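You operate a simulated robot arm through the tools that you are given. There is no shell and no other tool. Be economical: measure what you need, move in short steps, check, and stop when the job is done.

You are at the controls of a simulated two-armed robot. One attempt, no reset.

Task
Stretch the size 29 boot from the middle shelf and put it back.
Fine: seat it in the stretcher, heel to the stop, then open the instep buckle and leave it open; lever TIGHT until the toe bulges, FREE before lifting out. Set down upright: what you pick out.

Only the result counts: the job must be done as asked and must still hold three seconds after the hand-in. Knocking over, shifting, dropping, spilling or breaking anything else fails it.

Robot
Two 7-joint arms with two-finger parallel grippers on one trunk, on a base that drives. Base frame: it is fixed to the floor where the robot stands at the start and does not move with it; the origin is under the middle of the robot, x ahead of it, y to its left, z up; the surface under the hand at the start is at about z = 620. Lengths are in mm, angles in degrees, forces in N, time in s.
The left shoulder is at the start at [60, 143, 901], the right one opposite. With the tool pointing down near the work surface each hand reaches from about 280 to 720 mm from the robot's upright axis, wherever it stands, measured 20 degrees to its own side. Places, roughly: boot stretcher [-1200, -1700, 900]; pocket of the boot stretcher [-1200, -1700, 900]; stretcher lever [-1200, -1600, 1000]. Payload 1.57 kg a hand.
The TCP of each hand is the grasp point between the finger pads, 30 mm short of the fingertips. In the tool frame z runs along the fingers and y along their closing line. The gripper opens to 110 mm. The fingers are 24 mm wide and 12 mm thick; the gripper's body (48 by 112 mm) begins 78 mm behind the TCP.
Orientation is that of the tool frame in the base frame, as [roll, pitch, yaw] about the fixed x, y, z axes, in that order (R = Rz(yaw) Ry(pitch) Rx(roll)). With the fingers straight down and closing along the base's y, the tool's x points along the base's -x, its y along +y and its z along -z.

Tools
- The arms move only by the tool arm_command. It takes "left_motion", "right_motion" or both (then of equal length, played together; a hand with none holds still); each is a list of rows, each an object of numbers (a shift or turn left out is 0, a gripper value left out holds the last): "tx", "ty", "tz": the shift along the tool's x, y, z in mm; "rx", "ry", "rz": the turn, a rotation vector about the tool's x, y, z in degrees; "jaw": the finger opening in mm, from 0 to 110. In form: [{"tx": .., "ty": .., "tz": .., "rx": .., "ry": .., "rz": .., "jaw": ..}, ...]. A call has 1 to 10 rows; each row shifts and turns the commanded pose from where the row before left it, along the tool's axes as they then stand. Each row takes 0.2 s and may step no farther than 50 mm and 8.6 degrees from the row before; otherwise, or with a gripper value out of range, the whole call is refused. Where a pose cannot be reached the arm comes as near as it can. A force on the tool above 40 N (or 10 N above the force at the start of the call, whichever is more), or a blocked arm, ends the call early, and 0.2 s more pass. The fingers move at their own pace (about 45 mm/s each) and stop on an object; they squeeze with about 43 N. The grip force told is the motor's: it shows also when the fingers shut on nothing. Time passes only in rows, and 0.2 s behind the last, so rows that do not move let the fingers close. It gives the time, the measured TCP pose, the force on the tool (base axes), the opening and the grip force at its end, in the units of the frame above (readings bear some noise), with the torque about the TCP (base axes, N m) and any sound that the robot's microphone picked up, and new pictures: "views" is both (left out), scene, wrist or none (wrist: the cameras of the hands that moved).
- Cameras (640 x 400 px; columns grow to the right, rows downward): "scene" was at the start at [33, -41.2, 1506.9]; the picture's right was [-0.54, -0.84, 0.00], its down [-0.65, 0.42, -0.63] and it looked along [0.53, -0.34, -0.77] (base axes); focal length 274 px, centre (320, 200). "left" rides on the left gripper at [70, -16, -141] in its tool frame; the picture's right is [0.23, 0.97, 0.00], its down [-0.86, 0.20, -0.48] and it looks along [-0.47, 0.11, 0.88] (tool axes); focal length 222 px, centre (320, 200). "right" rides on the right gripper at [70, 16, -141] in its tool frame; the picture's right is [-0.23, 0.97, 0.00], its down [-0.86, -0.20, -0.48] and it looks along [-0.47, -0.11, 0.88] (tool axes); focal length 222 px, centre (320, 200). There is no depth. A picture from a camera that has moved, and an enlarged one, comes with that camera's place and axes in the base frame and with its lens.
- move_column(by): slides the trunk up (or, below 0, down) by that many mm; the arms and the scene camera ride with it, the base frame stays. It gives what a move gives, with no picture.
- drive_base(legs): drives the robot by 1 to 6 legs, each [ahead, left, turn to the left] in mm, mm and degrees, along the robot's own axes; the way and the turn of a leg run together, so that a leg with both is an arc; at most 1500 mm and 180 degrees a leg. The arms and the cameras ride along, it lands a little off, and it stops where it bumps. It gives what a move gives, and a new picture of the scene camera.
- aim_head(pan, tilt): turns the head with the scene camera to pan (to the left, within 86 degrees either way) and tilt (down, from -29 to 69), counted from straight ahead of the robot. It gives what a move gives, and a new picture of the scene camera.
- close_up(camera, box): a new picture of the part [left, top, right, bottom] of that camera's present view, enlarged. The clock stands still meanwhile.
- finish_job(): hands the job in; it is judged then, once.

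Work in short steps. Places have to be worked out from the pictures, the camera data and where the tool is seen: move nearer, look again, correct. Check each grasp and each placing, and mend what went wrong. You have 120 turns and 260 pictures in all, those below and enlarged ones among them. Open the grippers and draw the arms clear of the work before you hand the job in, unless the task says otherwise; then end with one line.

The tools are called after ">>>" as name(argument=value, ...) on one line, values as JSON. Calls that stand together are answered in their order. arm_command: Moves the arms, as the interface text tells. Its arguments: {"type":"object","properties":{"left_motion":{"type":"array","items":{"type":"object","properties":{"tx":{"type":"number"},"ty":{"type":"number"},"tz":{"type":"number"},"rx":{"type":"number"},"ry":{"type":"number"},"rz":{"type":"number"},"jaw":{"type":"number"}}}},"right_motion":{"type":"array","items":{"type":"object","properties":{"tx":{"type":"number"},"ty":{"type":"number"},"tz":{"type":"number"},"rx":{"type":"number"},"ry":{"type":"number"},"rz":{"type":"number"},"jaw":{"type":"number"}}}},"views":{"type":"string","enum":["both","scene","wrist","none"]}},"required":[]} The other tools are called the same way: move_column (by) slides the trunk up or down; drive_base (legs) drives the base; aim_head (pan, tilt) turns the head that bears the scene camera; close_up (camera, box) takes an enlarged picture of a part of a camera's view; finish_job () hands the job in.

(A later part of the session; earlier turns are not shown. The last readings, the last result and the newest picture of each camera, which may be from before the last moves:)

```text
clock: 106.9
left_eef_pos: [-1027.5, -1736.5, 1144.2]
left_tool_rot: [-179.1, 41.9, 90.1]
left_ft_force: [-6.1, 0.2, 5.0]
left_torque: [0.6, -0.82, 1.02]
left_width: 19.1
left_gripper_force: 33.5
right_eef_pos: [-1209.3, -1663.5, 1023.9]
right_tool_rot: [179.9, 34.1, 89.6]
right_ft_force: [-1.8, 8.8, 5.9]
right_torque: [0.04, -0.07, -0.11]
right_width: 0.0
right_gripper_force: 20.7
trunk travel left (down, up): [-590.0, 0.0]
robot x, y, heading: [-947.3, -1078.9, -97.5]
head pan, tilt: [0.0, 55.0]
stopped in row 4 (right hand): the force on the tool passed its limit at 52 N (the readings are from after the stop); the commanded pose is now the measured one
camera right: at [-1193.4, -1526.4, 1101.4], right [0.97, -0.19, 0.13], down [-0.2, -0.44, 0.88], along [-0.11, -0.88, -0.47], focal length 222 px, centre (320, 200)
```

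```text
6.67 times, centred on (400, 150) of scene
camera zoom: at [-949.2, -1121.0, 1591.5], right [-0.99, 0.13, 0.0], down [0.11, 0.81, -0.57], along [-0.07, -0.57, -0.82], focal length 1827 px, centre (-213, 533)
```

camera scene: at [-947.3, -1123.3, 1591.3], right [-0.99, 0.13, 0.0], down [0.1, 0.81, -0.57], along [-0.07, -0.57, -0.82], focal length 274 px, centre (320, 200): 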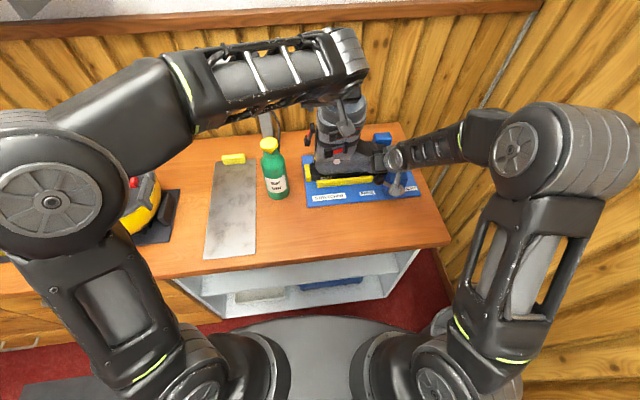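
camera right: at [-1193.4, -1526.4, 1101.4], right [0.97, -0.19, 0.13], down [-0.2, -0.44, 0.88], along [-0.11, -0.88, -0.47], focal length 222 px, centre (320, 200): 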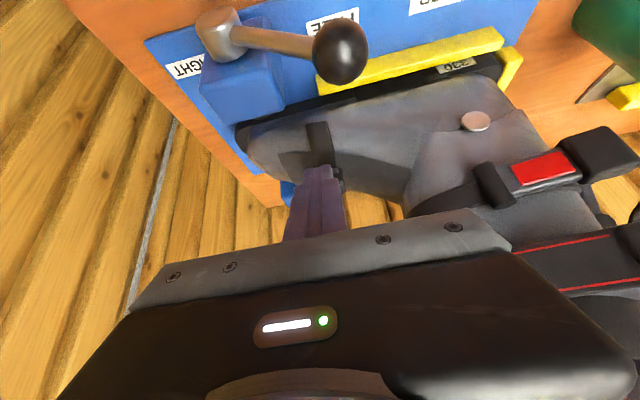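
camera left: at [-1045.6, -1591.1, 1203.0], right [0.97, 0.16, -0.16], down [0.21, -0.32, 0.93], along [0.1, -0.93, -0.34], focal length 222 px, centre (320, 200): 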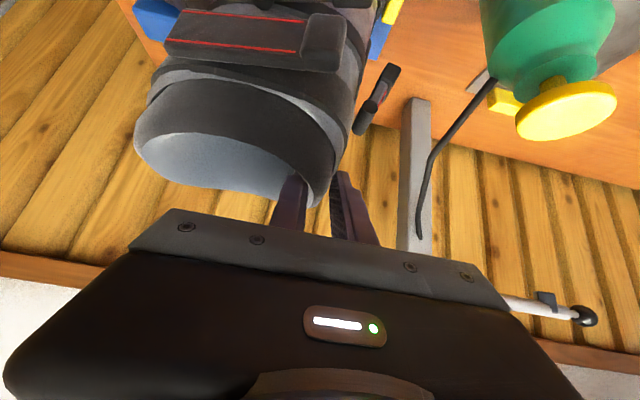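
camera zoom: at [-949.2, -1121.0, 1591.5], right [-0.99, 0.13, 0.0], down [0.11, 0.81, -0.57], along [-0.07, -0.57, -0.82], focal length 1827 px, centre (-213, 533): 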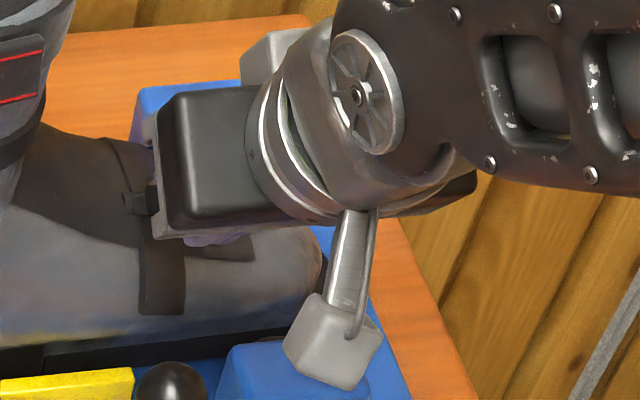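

Hit a hard limit (52 N). I back off and look at the lever and boot.

>>> arm_command(right_motion=[{"tx": 16.4, "tz": -11.4}, {"tx": 16.4, "tz": -11.4}, {"tx": 16.4, "tz": -11.4}, {"tx": 16.4, "tz": -11.4}, {}], views="none")

>>> close_up(camera="scene", box=[300, 100, 420, 200])

>>> close_up(camera="right", box=[200, 50, 400, 200])

```text
clock: 108.1
left_eef_pos: [-1026.4, -1737.2, 1144.6]
left_tool_rot: [-179.3, 42.0, 90.0]
left_ft_force: [-5.2, 3.0, 17.5]
left_torque: [-0.09, -0.94, 0.53]
left_width: 18.5
left_gripper_force: 32.6
right_eef_pos: [-1207.5, -1583.5, 1023.4]
right_tool_rot: [180.0, 34.2, 89.9]
right_ft_force: [0.4, 0.2, -0.7]
right_torque: [0.0, 0.02, -0.01]
right_width: 0.0
right_gripper_force: 21.4
trunk travel left (down, up): [-590.0, 0.0]
robot x, y, heading: [-940.0, -1079.6, -97.3]
head pan, tilt: [0.0, 55.0]
```

```text
4.00 times, centred on (360, 150) of scene
camera zoom: at [-948.8, -1120.8, 1591.5], right [-0.99, 0.13, 0.0], down [0.11, 0.81, -0.57], along [-0.07, -0.57, -0.82], focal length 1096 px, centre (160, 400)
```

zoom: 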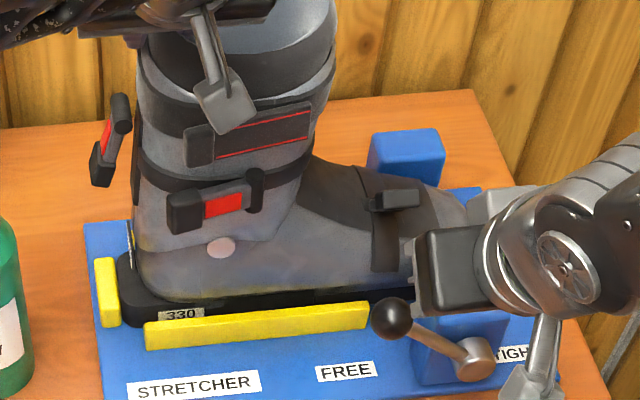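

```text
2.67 times, centred on (300, 125) of right
camera zoom: at [-1192.5, -1446.7, 1101.7], right [0.97, -0.19, 0.13], down [-0.2, -0.44, 0.88], along [-0.11, -0.88, -0.46], focal length 592 px, centre (373, 400)
```

zoom: 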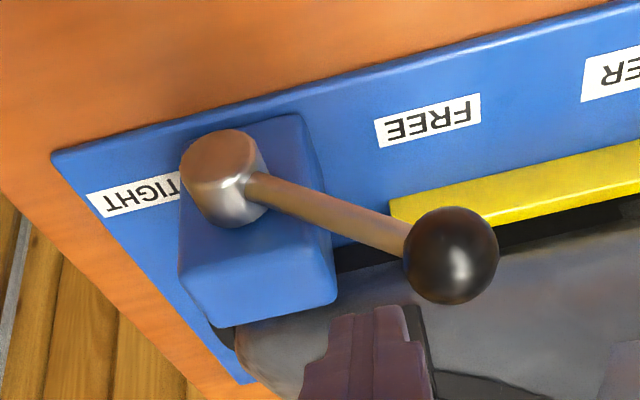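

The lever didn't move further: about 76° of swing is its open end stop. The buckle is open. Now I free the left grip (fingers stay straddled) and move the right hand over to the +x side of the knob.

>>> arm_command(right_motion=[{"tx": -11.4, "tz": -16.4}, {"tx": -11.4, "tz": -16.4}, {"ty": 30}, {"ty": 29}, {"tx": 13.3, "tz": 19}, {"tx": 13.3, "tz": 19}, {"tx": 13.3, "tz": 19}, {}], left_motion=[{"jaw": 48}, {}, {}, {}, {}, {}, {}, {}], views="wrist")

>>> close_up(camera="scene", box=[300, 100, 440, 210])

```text
clock: 109.9
left_eef_pos: [-1024.9, -1739.2, 1142.5]
left_tool_rot: [-179.2, 41.8, 90.1]
left_ft_force: [-0.6, 0.8, -0.5]
left_torque: [-0.03, -0.02, -0.03]
left_width: 48.1
left_gripper_force: 0.0
right_eef_pos: [-1149.2, -1586.5, 994.5]
right_tool_rot: [180.0, 34.2, 89.8]
right_ft_force: [-0.5, 0.3, 0.7]
right_torque: [-0.05, 0.03, -0.03]
right_width: 0.0
right_gripper_force: 21.6
trunk travel left (down, up): [-590.0, 0.0]
robot x, y, heading: [-940.1, -1083.1, -97.5]
head pan, tilt: [0.0, 55.0]
camera right: at [-1133.9, -1449.1, 1072.1], right [0.97, -0.19, 0.13], down [-0.2, -0.44, 0.88], along [-0.11, -0.88, -0.47], focal length 222 px, centre (320, 200)
camera left: at [-1038.9, -1591.7, 1201.1], right [0.97, 0.16, -0.16], down [0.21, -0.32, 0.92], along [0.1, -0.93, -0.35], focal length 222 px, centre (320, 200)
```

right: 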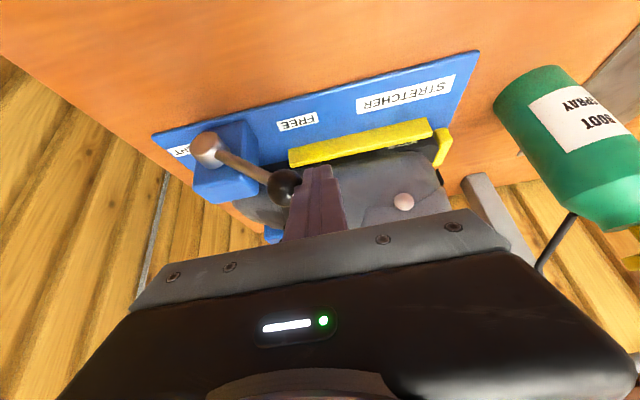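
left: 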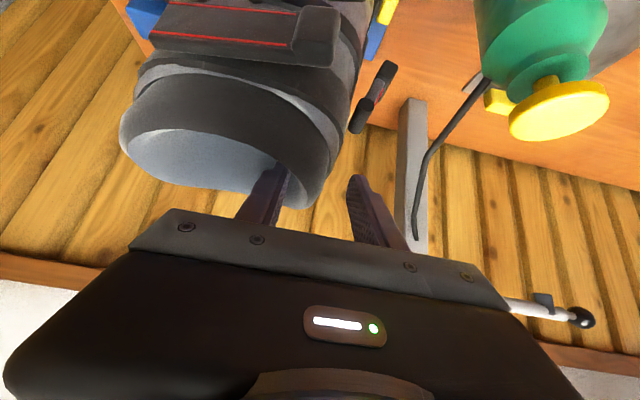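

```text
3.64 times, centred on (370, 155) of scene
camera zoom: at [-948.2, -1123.0, 1591.3], right [-0.99, 0.13, 0.0], down [0.11, 0.81, -0.57], along [-0.07, -0.57, -0.82], focal length 997 px, centre (138, 364)
```

zoom: 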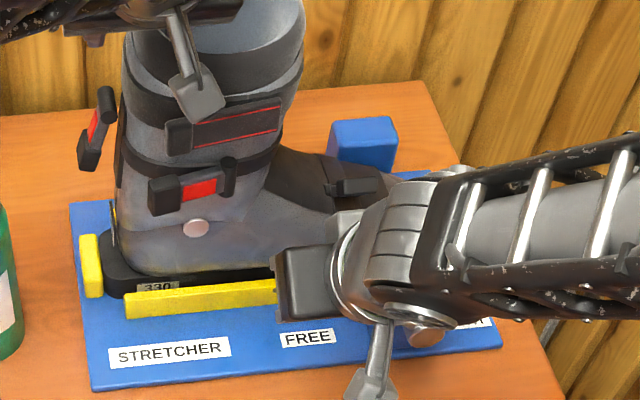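

Fingers stand right beside the knob on its +x side. I push it in an arc toward TIGHT, first three steps.

>>> arm_command(right_motion=[{"ty": -14, "tx": -5, "tz": -7}, {"ty": -15, "tx": -6, "tz": -9}, {"ty": -22, "tx": -5, "tz": -8}, {}], views="wrist")

```text
clock: 110.7
left_eef_pos: [-1026.1, -1739.7, 1140.7]
left_tool_rot: [-179.3, 41.8, 89.9]
left_ft_force: [-1.3, -0.7, 0.2]
left_torque: [0.01, -0.04, 0.05]
left_width: 48.0
left_gripper_force: 0.0
right_eef_pos: [-1190.7, -1588.9, 1025.8]
right_tool_rot: [179.6, 34.8, 90.2]
right_ft_force: [0.2, -1.0, 0.7]
right_torque: [0.04, 0.03, -0.05]
right_width: 0.0
right_gripper_force: 20.9
trunk travel left (down, up): [-590.0, 0.0]
robot x, y, heading: [-942.5, -1077.8, -97.2]
head pan, tilt: [0.0, 55.0]
stopped in row 4 (right hand): the force on the tool passed its limit at 43 N (the readings are from after the stop); the commanded pose is now the measured one
camera right: at [-1177.3, -1451.3, 1100.8], right [0.97, -0.18, 0.14], down [-0.2, -0.43, 0.88], along [-0.1, -0.88, -0.46], focal length 222 px, centre (320, 200)
```

right: 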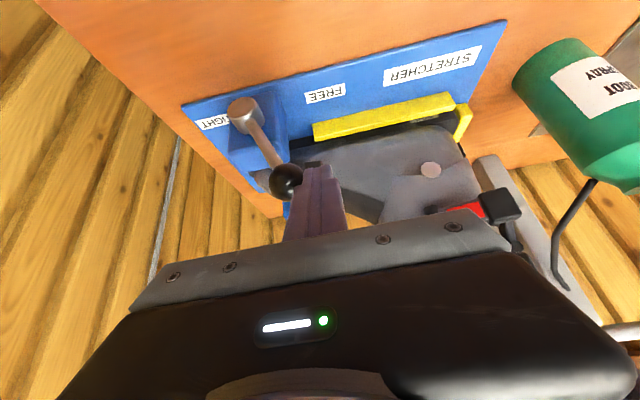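

The lever is moving (now ~65°); the quick step tripped the limit. I continue with smaller steps.

>>> arm_command(right_motion=[{"ty": -8, "tx": -1.5, "tz": -2.2}, {"ty": -8, "tx": -1.2, "tz": -1.8}, {"ty": -8, "tx": -0.8, "tz": -1.2}, {"ty": -8, "tx": -0.5, "tz": -0.7}, {"ty": -8}, {"ty": -8}, {}], views="wrist")

```text
clock: 112.3
left_eef_pos: [-1024.0, -1738.5, 1142.1]
left_tool_rot: [-179.2, 41.8, 90.0]
left_ft_force: [0.6, -0.6, 0.3]
left_torque: [-0.01, 0.02, -0.01]
left_width: 48.2
left_gripper_force: 0.0
right_eef_pos: [-1237.9, -1588.6, 1033.3]
right_tool_rot: [179.7, 34.7, 90.3]
right_ft_force: [1.1, 1.0, -0.4]
right_torque: [0.03, 0.0, -0.01]
right_width: 0.0
right_gripper_force: 21.7
trunk travel left (down, up): [-590.0, 0.0]
robot x, y, heading: [-941.8, -1077.9, -97.2]
head pan, tilt: [0.0, 55.0]
camera right: at [-1223.0, -1450.2, 1109.2], right [0.97, -0.18, 0.13], down [-0.2, -0.43, 0.88], along [-0.1, -0.88, -0.45], focal length 222 px, centre (320, 200)
```

right: 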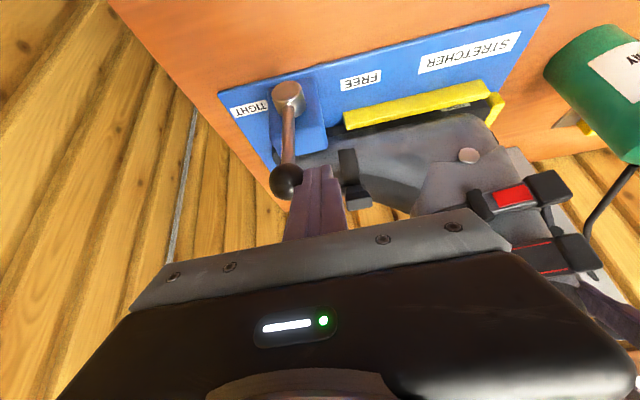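

Lever is just past vertical with low force. Continue down the far side of the arc.

>>> arm_command(right_motion=[{"ty": -8, "tx": 1.1, "tz": 1.6}, {"ty": -8, "tx": 1.4, "tz": 2}, {"ty": -8, "tx": 2, "tz": 2.9}, {"ty": -8, "tx": 2.5, "tz": 3.6}, {"ty": -8, "tx": 3, "tz": 4.3}, {"ty": -8, "tx": 3.4, "tz": 5}, {}], views="wrist")

>>> close_up(camera="scene", box=[300, 100, 440, 210])

```text
clock: 113.9
left_eef_pos: [-1023.3, -1739.8, 1141.7]
left_tool_rot: [-179.2, 41.7, 90.2]
left_ft_force: [-0.1, -0.6, -0.7]
left_torque: [0.03, -0.01, -0.03]
left_width: 47.9
left_gripper_force: 0.1
right_eef_pos: [-1285.4, -1589.0, 1009.7]
right_tool_rot: [179.7, 34.8, 90.2]
right_ft_force: [-0.2, 0.2, -0.4]
right_torque: [0.0, 0.0, -0.05]
right_width: 0.0
right_gripper_force: 21.5
trunk travel left (down, up): [-590.0, 0.0]
robot x, y, heading: [-939.5, -1080.4, -97.3]
head pan, tilt: [0.0, 55.0]
camera right: at [-1271.1, -1450.8, 1085.5], right [0.97, -0.18, 0.13], down [-0.2, -0.43, 0.88], along [-0.1, -0.89, -0.45], focal length 222 px, centre (320, 200)
```

right: 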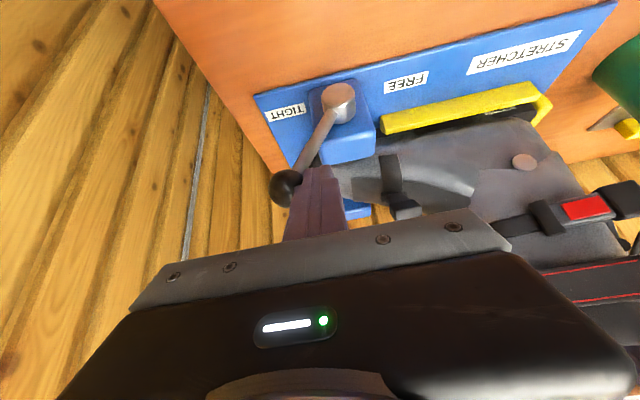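

```text
3.64 times, centred on (370, 155) of scene
camera zoom: at [-947.5, -1123.2, 1591.3], right [-0.99, 0.13, 0.0], down [0.1, 0.81, -0.57], along [-0.07, -0.57, -0.82], focal length 997 px, centre (138, 364)
```

zoom: 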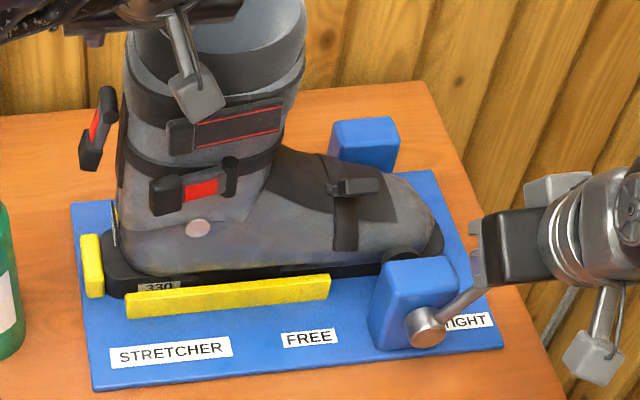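

Lever at ~130°; toe not visibly changed. Continue until it stops.

>>> arm_command(right_motion=[{"ty": -7, "tx": 4, "tz": 5.7}, {"ty": -7, "tx": 4.5, "tz": 6.5}, {"ty": -6, "tx": 5, "tz": 7.2}, {"ty": -5, "tx": 5, "tz": 7.2}, {}], views="wrist")

>>> close_up(camera="scene", box=[300, 100, 440, 210])

>>> close_up(camera="right", box=[220, 40, 480, 240])

```text
clock: 114.8
left_eef_pos: [-1023.1, -1732.9, 1145.2]
left_tool_rot: [-179.0, 42.0, 90.1]
left_ft_force: [0.0, -0.1, 0.5]
left_torque: [0.03, -0.02, 0.02]
left_width: 47.9
left_gripper_force: 0.1
right_eef_pos: [-1302.4, -1589.9, 992.9]
right_tool_rot: [179.8, 35.9, 90.8]
right_ft_force: [9.5, 21.1, 27.3]
right_torque: [0.34, -0.03, -0.19]
right_width: 0.0
right_gripper_force: 21.0
trunk travel left (down, up): [-590.0, 0.0]
robot x, y, heading: [-939.1, -1077.6, -97.3]
head pan, tilt: [0.0, 55.0]
stopped in row 4 (right hand): the force on the tool passed its limit at 50 N (the readings are from after the stop); the commanded pose is now the measured one
camera right: at [-1288.1, -1449.3, 1066.2], right [0.98, -0.17, 0.13], down [-0.19, -0.42, 0.89], along [-0.1, -0.89, -0.44], focal length 222 px, centre (320, 200)
```

right: 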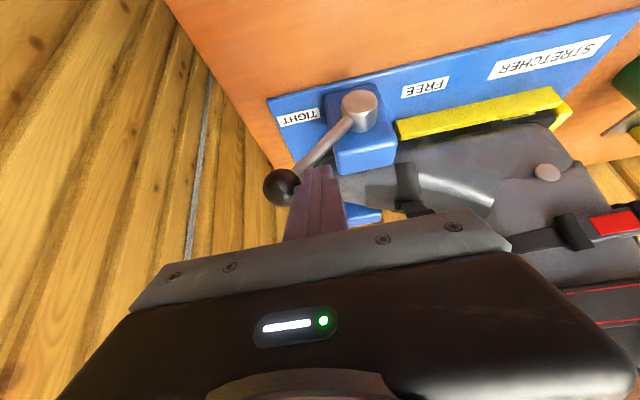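

```text
3.64 times, centred on (370, 155) of scene
camera zoom: at [-945.1, -1116.2, 1591.9], right [-0.99, 0.13, 0.0], down [0.1, 0.81, -0.58], along [-0.07, -0.57, -0.82], focal length 997 px, centre (138, 364)
```

zoom: 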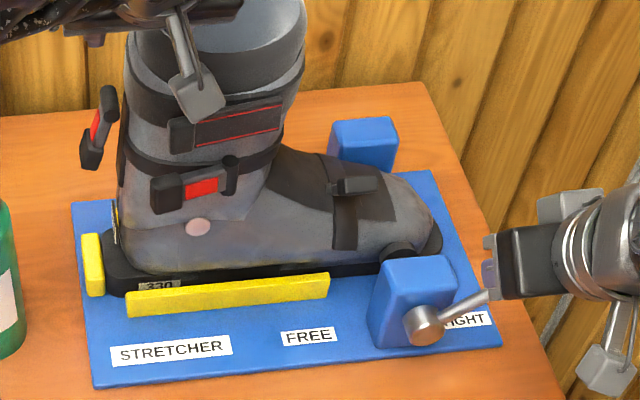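

```text
2.00 times, centred on (350, 140) of right
camera zoom: at [-1288.1, -1449.3, 1066.2], right [0.98, -0.17, 0.13], down [-0.19, -0.42, 0.89], along [-0.1, -0.89, -0.44], focal length 444 px, centre (260, 320)
```

zoom: 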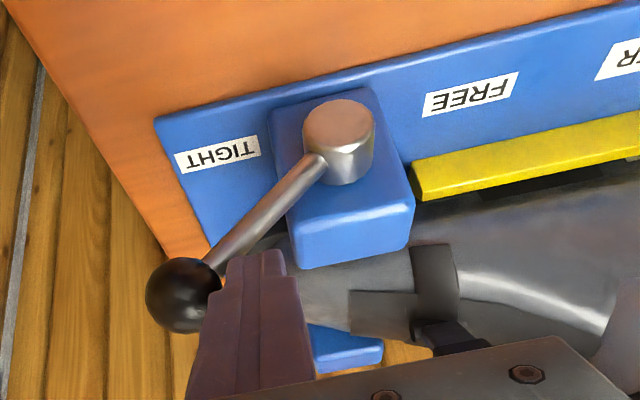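

The knob is at about (-1333,977), θ≈141°, likely at its end; the tip bumped the rod. I raise 8 mm and push once more in -x to make sure it is fully home.

>>> arm_command(right_motion=[{"tx": -4.6, "tz": -6.6}, {"ty": -5}, {"ty": -5, "tx": 1, "tz": 1.5}, {"ty": -5, "tx": 1, "tz": 1.5}, {}], views="none")

>>> close_up(camera="right", box=[220, 40, 480, 240])

>>> close_up(camera="scene", box=[370, 130, 440, 190])

```text
clock: 115.7
left_eef_pos: [-1021.7, -1735.1, 1144.6]
left_tool_rot: [-179.1, 41.9, 90.2]
left_ft_force: [-1.1, 0.2, 0.4]
left_torque: [-0.02, -0.03, 0.04]
left_width: 48.0
left_gripper_force: 0.1
right_eef_pos: [-1304.6, -1589.5, 994.2]
right_tool_rot: [179.2, 35.2, 91.2]
right_ft_force: [13.5, 13.1, 17.4]
right_torque: [0.21, -0.27, 0.02]
right_width: 0.0
right_gripper_force: 21.7
trunk travel left (down, up): [-590.0, 0.0]
robot x, y, heading: [-940.5, -1080.0, -97.3]
head pan, tilt: [0.0, 55.0]
stopped in row 4 (right hand): the force on the tool passed its limit at 50 N (the readings are from after the stop); the commanded pose is now the measured one
```

```text
2.00 times, centred on (350, 140) of right
camera zoom: at [-1292.2, -1450.7, 1069.3], right [0.98, -0.16, 0.14], down [-0.2, -0.43, 0.88], along [-0.08, -0.89, -0.45], focal length 444 px, centre (260, 320)
```

zoom: 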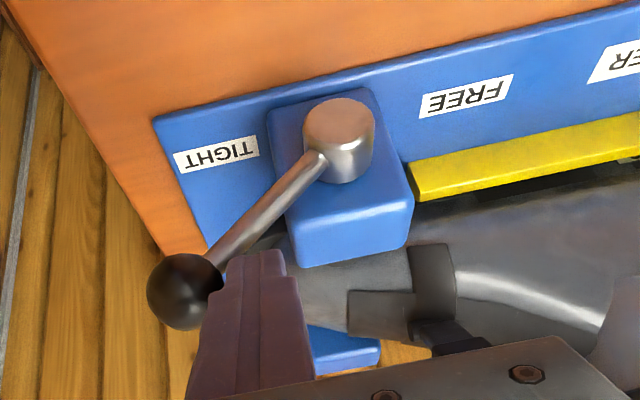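

```text
6.67 times, centred on (405, 160) of scene
camera zoom: at [-945.7, -1118.1, 1591.9], right [-0.99, 0.13, 0.0], down [0.1, 0.81, -0.58], along [-0.07, -0.57, -0.82], focal length 1827 px, centre (-247, 467)
```

zoom: 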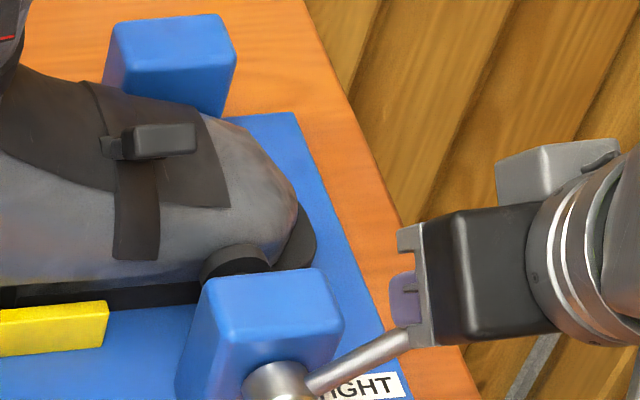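

Lever is at its TIGHT end stop. I lift the hand off, wait and look closely at the toe.

>>> arm_command(right_motion=[{"ty": 6}, {"tx": -14, "tz": -20}, {"tx": -14, "tz": -20}, {"tx": -14, "tz": -20}, {}, {}, {}, {}, {}, {}], views="wrist")

>>> close_up(camera="scene", box=[350, 120, 440, 200])

>>> close_up(camera="right", box=[240, 60, 480, 240])

```text
clock: 117.9
left_eef_pos: [-1021.9, -1738.2, 1141.6]
left_tool_rot: [-179.2, 41.7, 90.2]
left_ft_force: [-0.1, 0.3, -0.1]
left_torque: [-0.03, 0.02, -0.03]
left_width: 48.0
left_gripper_force: 0.0
right_eef_pos: [-1300.8, -1593.0, 1065.4]
right_tool_rot: [179.2, 34.9, 91.0]
right_ft_force: [-0.1, -0.9, 1.2]
right_torque: [0.04, 0.0, 0.02]
right_width: 0.0
right_gripper_force: 21.4
trunk travel left (down, up): [-590.0, 0.0]
robot x, y, heading: [-941.7, -1082.4, -97.1]
head pan, tilt: [0.0, 55.0]
camera right: at [-1289.7, -1453.3, 1140.5], right [0.98, -0.16, 0.14], down [-0.2, -0.43, 0.88], along [-0.08, -0.89, -0.45], focal length 222 px, centre (320, 200)
```

right: 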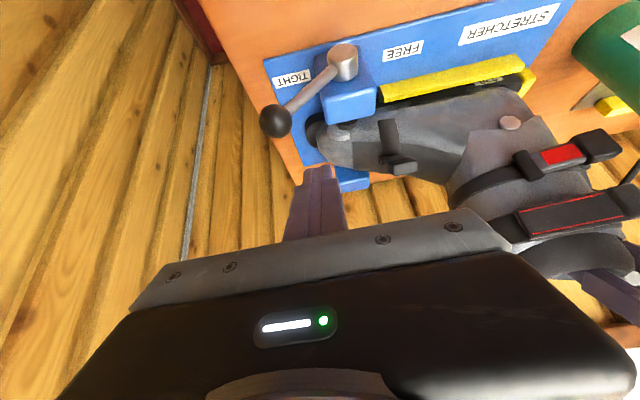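

```text
5.00 times, centred on (395, 160) of scene
camera zoom: at [-946.9, -1122.8, 1591.3], right [-0.99, 0.13, 0.0], down [0.1, 0.81, -0.57], along [-0.07, -0.57, -0.82], focal length 1370 px, centre (-55, 400)
```

zoom: 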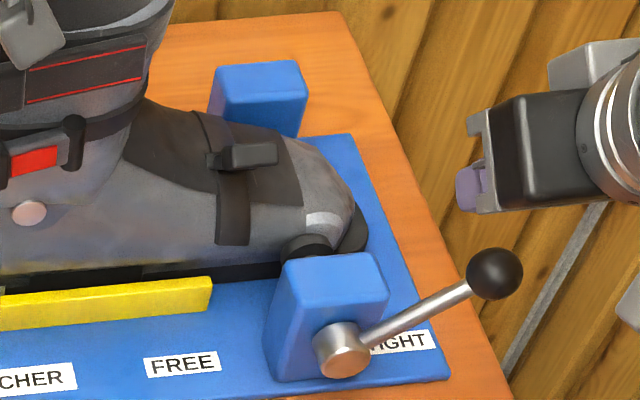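

```text
2.22 times, centred on (360, 150) of right
camera zoom: at [-1289.7, -1453.3, 1140.5], right [0.98, -0.16, 0.14], down [-0.2, -0.43, 0.88], along [-0.08, -0.89, -0.45], focal length 494 px, centre (231, 311)
```

zoom: 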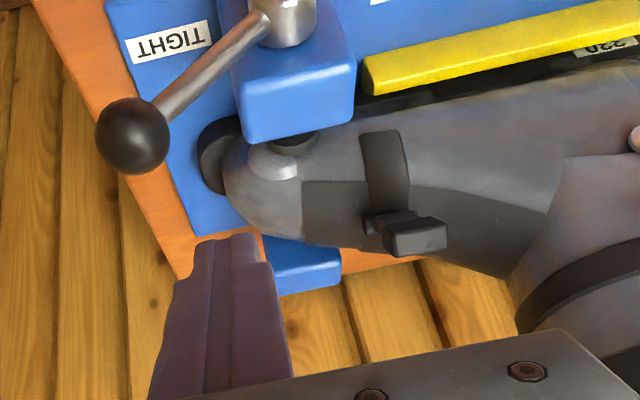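

A pale bulge now shows on the toe by the clamp pad: stretched. I take the hand to the -x side of the knob to bring it back to FREE.

>>> arm_command(right_motion=[{"ty": -30}, {"ty": -31}, {"tx": 14, "tz": 20}, {"tx": 14, "tz": 20}, {"tx": 12, "tz": 17}, {}], views="wrist")

>>> close_up(camera="scene", box=[370, 130, 450, 200])

```text
clock: 119.3
left_eef_pos: [-1021.5, -1738.6, 1141.9]
left_tool_rot: [-179.2, 41.8, 90.3]
left_ft_force: [0.5, -0.4, 0.0]
left_torque: [0.01, 0.02, 0.01]
left_width: 48.1
left_gripper_force: 0.0
right_eef_pos: [-1361.3, -1594.8, 994.8]
right_tool_rot: [179.4, 35.1, 91.0]
right_ft_force: [0.3, 0.0, 0.4]
right_torque: [-0.01, -0.02, 0.01]
right_width: 0.0
right_gripper_force: 21.5
trunk travel left (down, up): [-590.0, 0.0]
robot x, y, heading: [-938.5, -1078.2, -97.3]
head pan, tilt: [0.0, 55.0]
camera right: at [-1350.3, -1455.6, 1070.5], right [0.98, -0.16, 0.14], down [-0.2, -0.43, 0.88], along [-0.08, -0.89, -0.45], focal length 222 px, centre (320, 200)
```

right: 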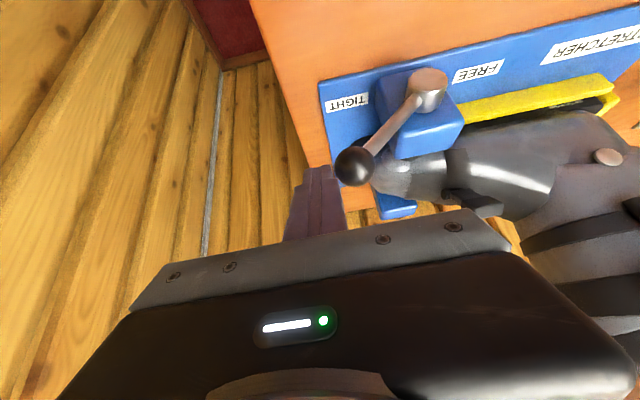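

```text
5.71 times, centred on (410, 165) of scene
camera zoom: at [-946.8, -1122.6, 1591.3], right [-0.99, 0.13, 0.0], down [0.1, 0.81, -0.57], along [-0.07, -0.57, -0.82], focal length 1566 px, centre (-194, 400)
```

zoom: 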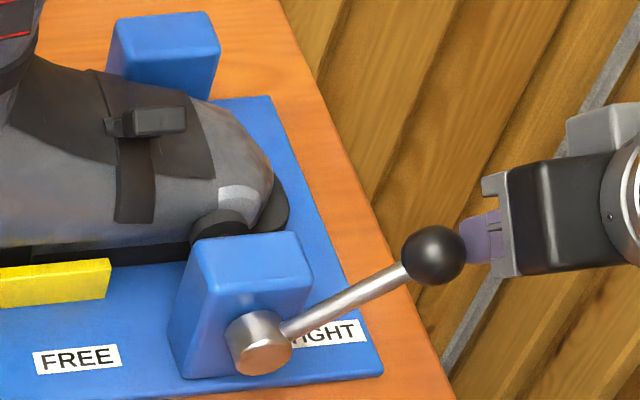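

Finger is beside the knob. Push toward FREE along the arc.

>>> arm_command(right_motion=[{"ty": 6, "tx": -3.4, "tz": -5}, {"ty": 7, "tx": -3.4, "tz": -5}, {"ty": 8, "tx": -2.8, "tz": -4.1}, {"ty": 8, "tx": -2.3, "tz": -3.3}, {"ty": 8, "tx": -1.7, "tz": -2.5}, {"ty": 8, "tx": -1.4, "tz": -2}, {"ty": 8, "tx": -1, "tz": -1.4}, {"ty": 8, "tx": -0.6, "tz": -0.8}, {"ty": 8}, {"ty": 8}], views="wrist")

```text
clock: 121.5
left_eef_pos: [-1022.5, -1738.9, 1141.9]
left_tool_rot: [-179.1, 41.9, 90.1]
left_ft_force: [0.0, -0.6, 0.1]
left_torque: [-0.01, 0.0, -0.02]
left_width: 47.8
left_gripper_force: 0.0
right_eef_pos: [-1283.4, -1590.6, 1022.4]
right_tool_rot: [179.3, 34.9, 91.1]
right_ft_force: [0.3, -0.5, 0.6]
right_torque: [0.01, -0.02, -0.02]
right_width: 0.1
right_gripper_force: 21.8
trunk travel left (down, up): [-590.0, 0.0]
robot x, y, heading: [-940.0, -1078.9, -97.3]
head pan, tilt: [0.0, 55.0]
camera right: at [-1272.7, -1452.6, 1099.2], right [0.98, -0.16, 0.14], down [-0.2, -0.43, 0.88], along [-0.08, -0.89, -0.45], focal length 222 px, centre (320, 200)
```

right: 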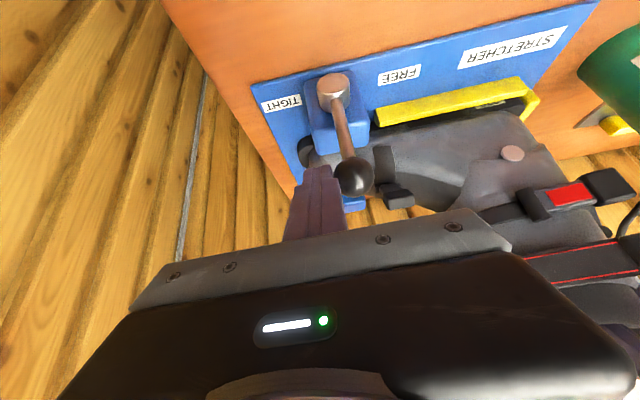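

Past vertical; continue to the FREE end.

>>> arm_command(right_motion=[{"ty": 8, "tx": 0.6, "tz": 0.8}, {"ty": 8, "tx": 1.2, "tz": 1.7}, {"ty": 8, "tx": 1.7, "tz": 2.5}, {"ty": 8, "tx": 2.3, "tz": 3.3}, {"ty": 8, "tx": 2.8, "tz": 4.1}, {"ty": 8, "tx": 3, "tz": 4.4}, {"ty": 7, "tx": 3.4, "tz": 5}, {"ty": 7, "tx": 3.4, "tz": 5}, {"ty": 7, "tx": 2, "tz": 3}, {}], views="wrist")

>>> close_up(camera="scene", box=[340, 110, 440, 200])

```text
clock: 123.7
left_eef_pos: [-1023.3, -1738.4, 1141.6]
left_tool_rot: [-179.3, 41.8, 90.2]
left_ft_force: [-0.5, 0.0, 0.4]
left_torque: [0.01, 0.0, 0.04]
left_width: 48.0
left_gripper_force: 0.0
right_eef_pos: [-1215.9, -1590.0, 990.2]
right_tool_rot: [179.3, 35.0, 90.9]
right_ft_force: [0.1, -0.2, -0.4]
right_torque: [0.01, -0.01, 0.01]
right_width: 0.1
right_gripper_force: 21.5
trunk travel left (down, up): [-590.0, 0.0]
robot x, y, heading: [-941.0, -1077.1, -97.5]
head pan, tilt: [0.0, 55.0]
camera right: at [-1204.6, -1450.7, 1064.6], right [0.98, -0.16, 0.14], down [-0.2, -0.43, 0.88], along [-0.08, -0.89, -0.45], focal length 222 px, centre (320, 200)
```

right: 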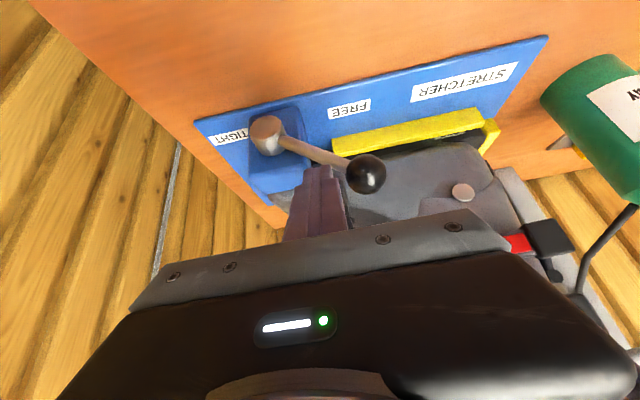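

```text
4.44 times, centred on (390, 155) of scene
camera zoom: at [-947.1, -1122.8, 1591.3], right [-0.99, 0.13, 0.0], down [0.1, 0.81, -0.57], along [-0.07, -0.57, -0.82], focal length 1218 px, centre (9, 400)
```

zoom: 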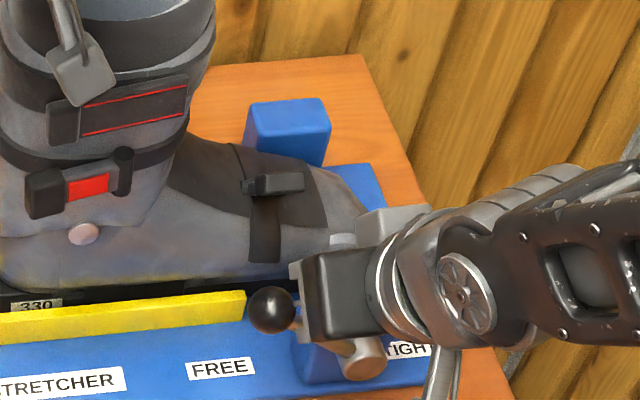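

The lever is back at FREE (knob at (-1180,978)). I withdraw the left hand from the cuff and raise the right hand to come around to the front wall.

>>> arm_command(left_motion=[{"tz": -20}, {"tz": -20}, {"tz": -20}, {"tz": -20}, {"tx": 20, "tz": -28, "ty": 22}, {"tx": 28, "tz": -25, "ty": 25}, {"tx": 28, "tz": -25, "ty": 25}, {"tx": 28, "tz": -25, "ty": 25}, {"tx": 28, "tz": -25, "ty": 25}, {"ty": 25}], right_motion=[{"ty": -4, "tx": -24, "tz": -34.4}, {"tx": -24, "tz": -34.4}, {"tx": -24, "tz": -34.4}, {"tx": -24, "tz": -34.4}, {"tx": -24, "tz": -34.4}, {"ry": -5.8}, {"ry": -5.8}, {"rx": -4.06, "rz": 4.28}, {"jaw": 50}, {}], views="both")

```text
clock: 125.9
left_eef_pos: [-872.0, -1502.0, 1206.3]
left_tool_rot: [-179.2, 41.7, 90.0]
left_ft_force: [0.1, 0.4, -0.3]
left_torque: [0.01, 0.01, -0.04]
left_width: 47.8
left_gripper_force: 0.0
right_eef_pos: [-1221.9, -1589.8, 1199.1]
right_tool_rot: [170.6, 46.2, 84.6]
right_ft_force: [0.7, 0.1, -0.4]
right_torque: [-0.01, 0.02, 0.0]
right_width: 49.5
right_gripper_force: 0.8
trunk travel left (down, up): [-590.0, 0.0]
robot x, y, heading: [-935.7, -1080.0, -97.1]
head pan, tilt: [0.0, 55.0]
camera scene: at [-946.6, -1123.2, 1591.3], right [-0.99, 0.13, 0.0], down [0.1, 0.81, -0.57], along [-0.07, -0.57, -0.82], focal length 274 px, centre (320, 200)
camera right: at [-1214.6, -1438.8, 1246.3], right [0.95, -0.13, 0.27], down [-0.3, -0.25, 0.92], along [-0.05, -0.96, -0.28], focal length 222 px, centre (320, 200)
camera left: at [-886.1, -1355.6, 1265.7], right [0.97, 0.16, -0.16], down [0.21, -0.32, 0.92], along [0.1, -0.93, -0.35], focal length 222 px, centre (320, 200)
```

scene: 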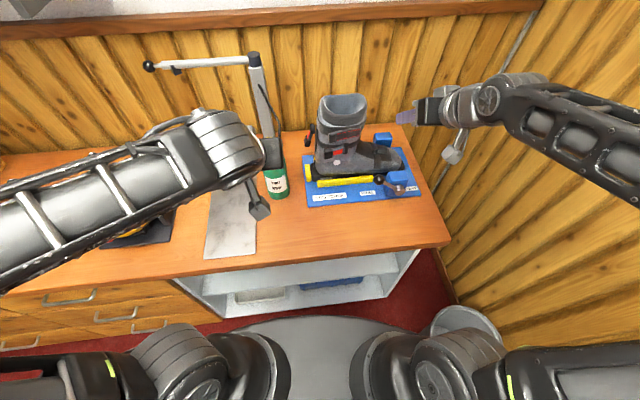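
right: 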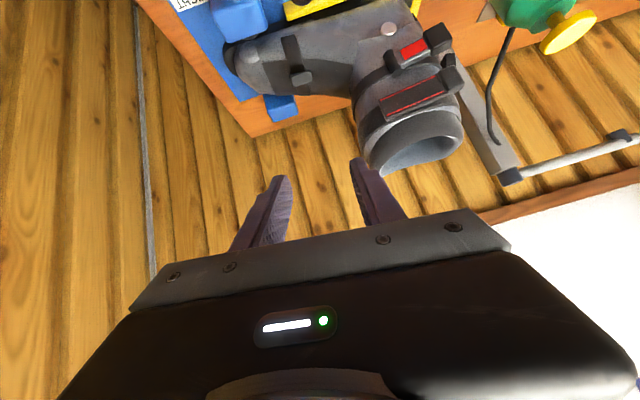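
left: 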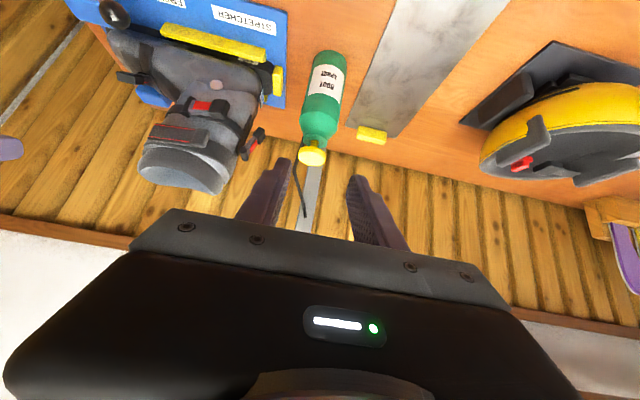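

Both hands clear. I zoom to locate the rim's front edge again and confirm buckle, bulge and lever.

>>> close_up(camera="scene", box=[300, 80, 420, 200])

>>> close_up(camera="right", box=[220, 20, 480, 190])

```text
3.33 times, centred on (360, 140) of scene
camera zoom: at [-946.6, -1123.2, 1591.3], right [-0.99, 0.13, 0.0], down [0.1, 0.81, -0.57], along [-0.07, -0.57, -0.82], focal length 914 px, centre (187, 400)
```

zoom: 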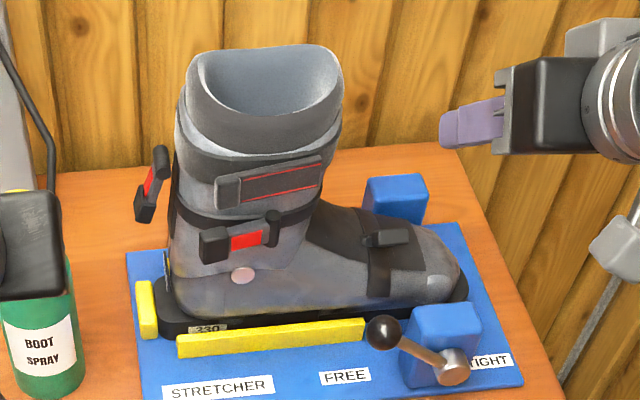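

```text
2.35 times, centred on (350, 105) of right
camera zoom: at [-1214.6, -1438.8, 1246.3], right [0.95, -0.13, 0.27], down [-0.3, -0.25, 0.92], along [-0.05, -0.96, -0.28], focal length 523 px, centre (249, 424)
```

zoom: 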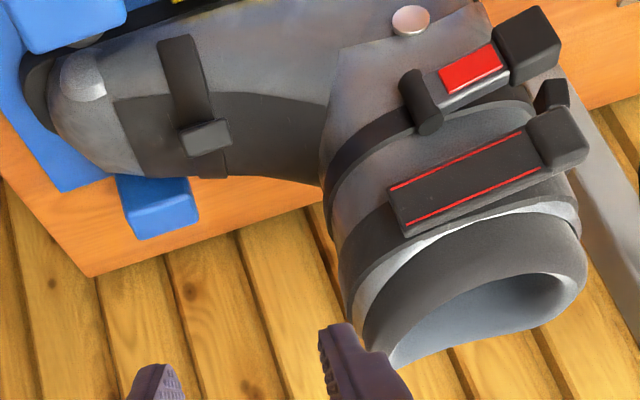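

All as wanted: bulge visible, buckle open, lever FREE. I bring the right hand over the front wall, above the rim.

>>> arm_command(right_motion=[{"tx": -14.2, "ty": 19.2, "tz": 19.3}, {"tx": -14.2, "ty": 19.2, "tz": 19.3}, {"tx": -14.2, "ty": 19.2, "tz": 19.3}, {"tx": -14.2, "ty": 19.2, "tz": 19.3}, {}], views="wrist")

>>> close_up(camera="scene", box=[300, 60, 420, 160])

```text
clock: 127.1
left_eef_pos: [-872.2, -1501.5, 1207.3]
left_tool_rot: [-179.2, 41.8, 90.1]
left_ft_force: [1.4, -0.5, 0.1]
left_torque: [0.01, -0.02, 0.0]
left_width: 47.9
left_gripper_force: 0.1
right_eef_pos: [-1142.2, -1683.5, 1196.7]
right_tool_rot: [170.6, 46.1, 84.6]
right_ft_force: [-0.8, 0.0, 0.1]
right_torque: [0.0, 0.01, 0.01]
right_width: 50.1
right_gripper_force: 0.0
trunk travel left (down, up): [-590.0, 0.0]
robot x, y, heading: [-936.7, -1082.0, -97.3]
head pan, tilt: [0.0, 55.0]
camera right: at [-1136.1, -1531.7, 1243.9], right [0.95, -0.13, 0.27], down [-0.3, -0.25, 0.92], along [-0.05, -0.96, -0.27], focal length 222 px, centre (320, 200)
```

right: 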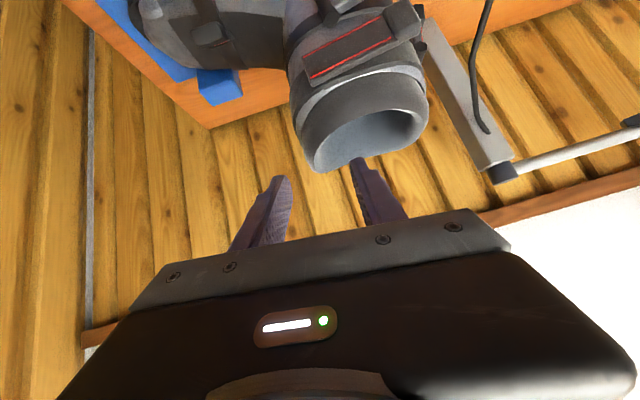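

```text
4.00 times, centred on (360, 110) of scene
camera zoom: at [-947.1, -1122.2, 1591.3], right [-0.99, 0.13, 0.0], down [0.1, 0.81, -0.57], along [-0.07, -0.57, -0.82], focal length 1096 px, centre (160, 560)
```

zoom: 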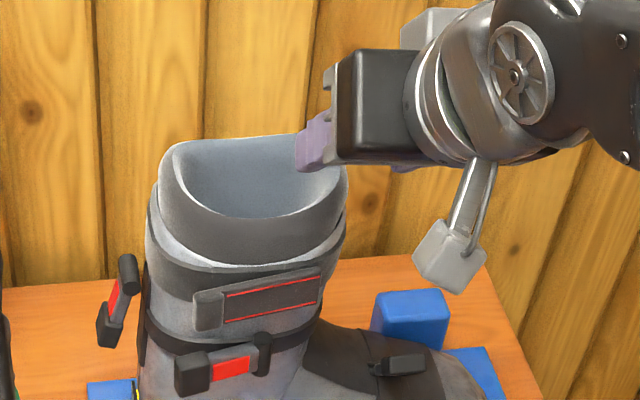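

Aligned. Slide down over the front wall and close.

>>> arm_command(right_motion=[{"tz": 20}, {"tz": 20}, {"tz": 20}, {"tz": 16}, {"jaw": 0}, {}, {}, {}], views="wrist")

```text
clock: 128.9
left_eef_pos: [-875.4, -1503.4, 1206.9]
left_tool_rot: [-179.3, 41.8, 90.1]
left_ft_force: [0.3, 1.0, 0.3]
left_torque: [-0.01, 0.0, 0.03]
left_width: 48.3
left_gripper_force: 0.0
right_eef_pos: [-1140.9, -1737.9, 1144.9]
right_tool_rot: [170.5, 46.4, 84.3]
right_ft_force: [-14.6, -3.8, 7.3]
right_torque: [-0.45, 0.9, -1.24]
right_width: 16.7
right_gripper_force: 32.1
trunk travel left (down, up): [-590.0, 0.0]
robot x, y, heading: [-939.6, -1080.3, -97.3]
head pan, tilt: [0.0, 55.0]
camera right: at [-1132.6, -1587.2, 1192.1], right [0.95, -0.14, 0.28], down [-0.3, -0.24, 0.92], along [-0.06, -0.96, -0.27], focal length 222 px, centre (320, 200)
```

right: 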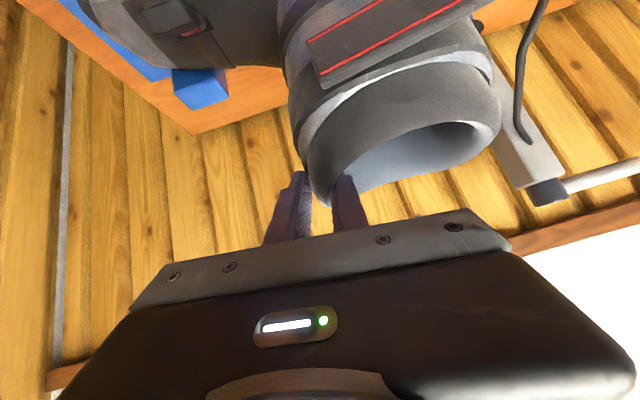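

Gripped (16.7 mm). I lift straight up about 95 mm, easing 4 mm away from the stop first.

>>> arm_command(right_motion=[{"ty": -4, "tx": -2.9, "tz": -2.8}, {"tx": -8.6, "ty": 1.3, "tz": -8.2}, {"tx": -8.6, "ty": 1.3, "tz": -8.2}, {"tx": -8.6, "ty": 1.3, "tz": -8.2}, {"tx": -8.6, "ty": 1.3, "tz": -8.2}, {"tx": -8.6, "ty": 1.3, "tz": -8.2}, {"tx": -8.6, "ty": 1.3, "tz": -8.2}, {"tx": -8.6, "ty": 1.3, "tz": -8.2}, {"tx": -8.6, "ty": 1.3, "tz": -8.2}, {}], views="none")

>>> close_up(camera="scene", box=[280, 60, 440, 210])

```text
clock: 131.1
left_eef_pos: [-871.8, -1503.3, 1206.5]
left_tool_rot: [-179.1, 41.7, 90.1]
left_ft_force: [-0.2, 0.2, -0.1]
left_torque: [0.02, -0.01, 0.01]
left_width: 47.9
left_gripper_force: 0.0
right_eef_pos: [-1139.8, -1737.6, 1242.6]
right_tool_rot: [170.6, 46.1, 84.6]
right_ft_force: [-0.5, 0.4, -11.8]
right_torque: [0.06, 0.29, 0.03]
right_width: 16.0
right_gripper_force: 31.6
trunk travel left (down, up): [-590.0, 0.0]
robot x, y, heading: [-936.1, -1078.0, -96.8]
head pan, tilt: [0.0, 55.0]
```

```text
2.67 times, centred on (360, 135) of scene
camera zoom: at [-947.3, -1124.3, 1591.2], right [-0.99, 0.13, 0.0], down [0.1, 0.81, -0.57], along [-0.07, -0.57, -0.82], focal length 731 px, centre (213, 373)
```

zoom: 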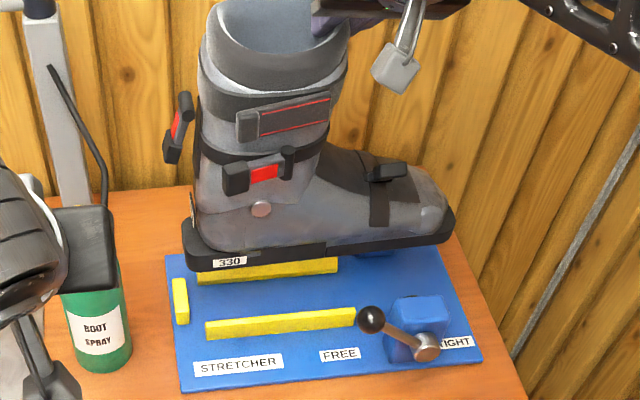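

Boot out cleanly. I retrace the approach: up and back over the lever.

>>> arm_command(right_motion=[{"tx": 5.75, "ty": 1.6, "tz": -23.9}, {"tx": 5.75, "ty": 1.6, "tz": -23.9}, {"tx": 5.75, "ty": 1.6, "tz": -23.9}, {"tx": 5.75, "ty": 1.6, "tz": -23.9}, {"tx": 13, "tz": -13.6}, {"tx": 13, "tz": -13.6}, {"tx": 13, "tz": -13.6}, {"tx": 13, "tz": -13.6}, {}], views="none")

>>> close_up(camera="scene", box=[280, 60, 460, 230])

```text
clock: 133.1
left_eef_pos: [-873.5, -1502.6, 1206.3]
left_tool_rot: [-179.2, 41.7, 90.1]
left_ft_force: [0.1, -0.5, -0.3]
left_torque: [0.02, 0.01, -0.03]
left_width: 48.1
left_gripper_force: 0.0
right_eef_pos: [-1142.6, -1577.8, 1289.9]
right_tool_rot: [170.6, 46.1, 84.6]
right_ft_force: [-0.5, 0.3, -12.3]
right_torque: [0.04, 0.23, -0.01]
right_width: 15.7
right_gripper_force: 31.4
trunk travel left (down, up): [-590.0, 0.0]
robot x, y, heading: [-940.7, -1080.7, -97.2]
head pan, tilt: [0.0, 55.0]
```

```text
2.35 times, centred on (370, 145) of scene
camera zoom: at [-947.2, -1124.3, 1591.2], right [-0.99, 0.13, 0.0], down [0.1, 0.81, -0.57], along [-0.07, -0.57, -0.82], focal length 645 px, centre (202, 329)
```

zoom: 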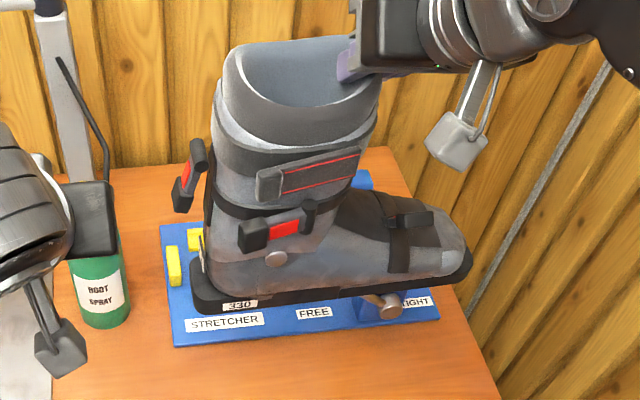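

Now back the base off so the boot hangs over the free strip.

>>> drive_base(legs=[[-92, 32, 0]])

>>> arm_command(right_motion=[{"tx": 14.4, "ty": -2.2, "tz": 13.7}, {"tx": 14.4, "ty": -2.2, "tz": 13.7}, {"tx": 14.4, "ty": -2.2, "tz": 13.7}, {"tx": 14.4, "ty": -2.2, "tz": 13.7}, {"tx": 14.4, "ty": -2.2, "tz": 13.7}, {"tx": 14.4, "ty": -2.2, "tz": 13.7}, {"tx": 7.2, "ty": -1.1, "tz": 6.9}, {}], views="none")

>>> close_up(camera="scene", box=[280, 80, 460, 230])

```text
clock: 134.3
left_eef_pos: [-828.4, -1414.9, 1206.2]
left_tool_rot: [-179.1, 41.8, 90.3]
left_ft_force: [0.5, 0.1, 0.1]
left_torque: [-0.04, 0.02, 0.0]
left_width: 47.8
left_gripper_force: 0.1
right_eef_pos: [-1097.2, -1488.9, 1290.4]
right_tool_rot: [170.6, 46.1, 84.6]
right_ft_force: [-0.1, 0.5, -10.1]
right_torque: [0.06, 0.24, -0.01]
right_width: 16.0
right_gripper_force: 32.2
trunk travel left (down, up): [-590.0, 0.0]
robot x, y, heading: [-896.3, -996.8, -97.4]
head pan, tilt: [0.0, 55.0]
camera scene: at [-903.2, -1034.4, 1591.3], right [-0.99, 0.13, 0.0], down [0.1, 0.81, -0.57], along [-0.07, -0.57, -0.82], focal length 274 px, centre (320, 200)
```

scene: 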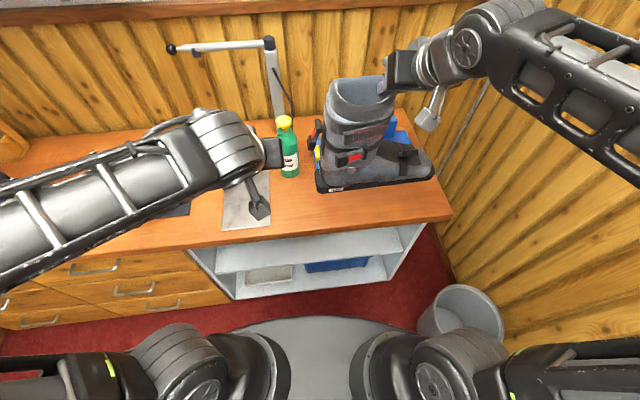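

```text
clock: 136.1
left_eef_pos: [-829.5, -1416.9, 1206.1]
left_tool_rot: [-179.2, 41.7, 90.1]
left_ft_force: [0.0, -0.5, 0.4]
left_torque: [-0.01, 0.02, 0.0]
left_width: 48.2
left_gripper_force: 0.1
right_eef_pos: [-1097.8, -1489.4, 1160.8]
right_tool_rot: [170.6, 46.0, 84.6]
right_ft_force: [0.8, 0.1, -12.8]
right_torque: [0.01, 0.28, -0.01]
right_width: 15.6
right_gripper_force: 31.8
trunk travel left (down, up): [-590.0, 0.0]
robot x, y, heading: [-896.7, -993.6, -97.3]
head pan, tilt: [0.0, 55.0]
```

```text
2.67 times, centred on (370, 155) of scene
camera zoom: at [-903.8, -1035.8, 1591.3], right [-0.99, 0.13, 0.0], down [0.1, 0.81, -0.57], along [-0.07, -0.57, -0.82], focal length 731 px, centre (187, 320)
```

zoom: 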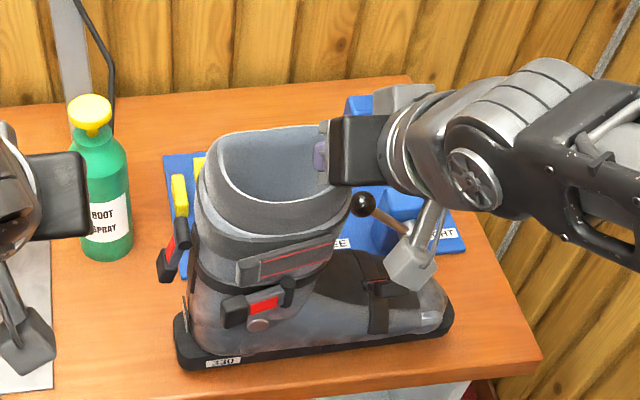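

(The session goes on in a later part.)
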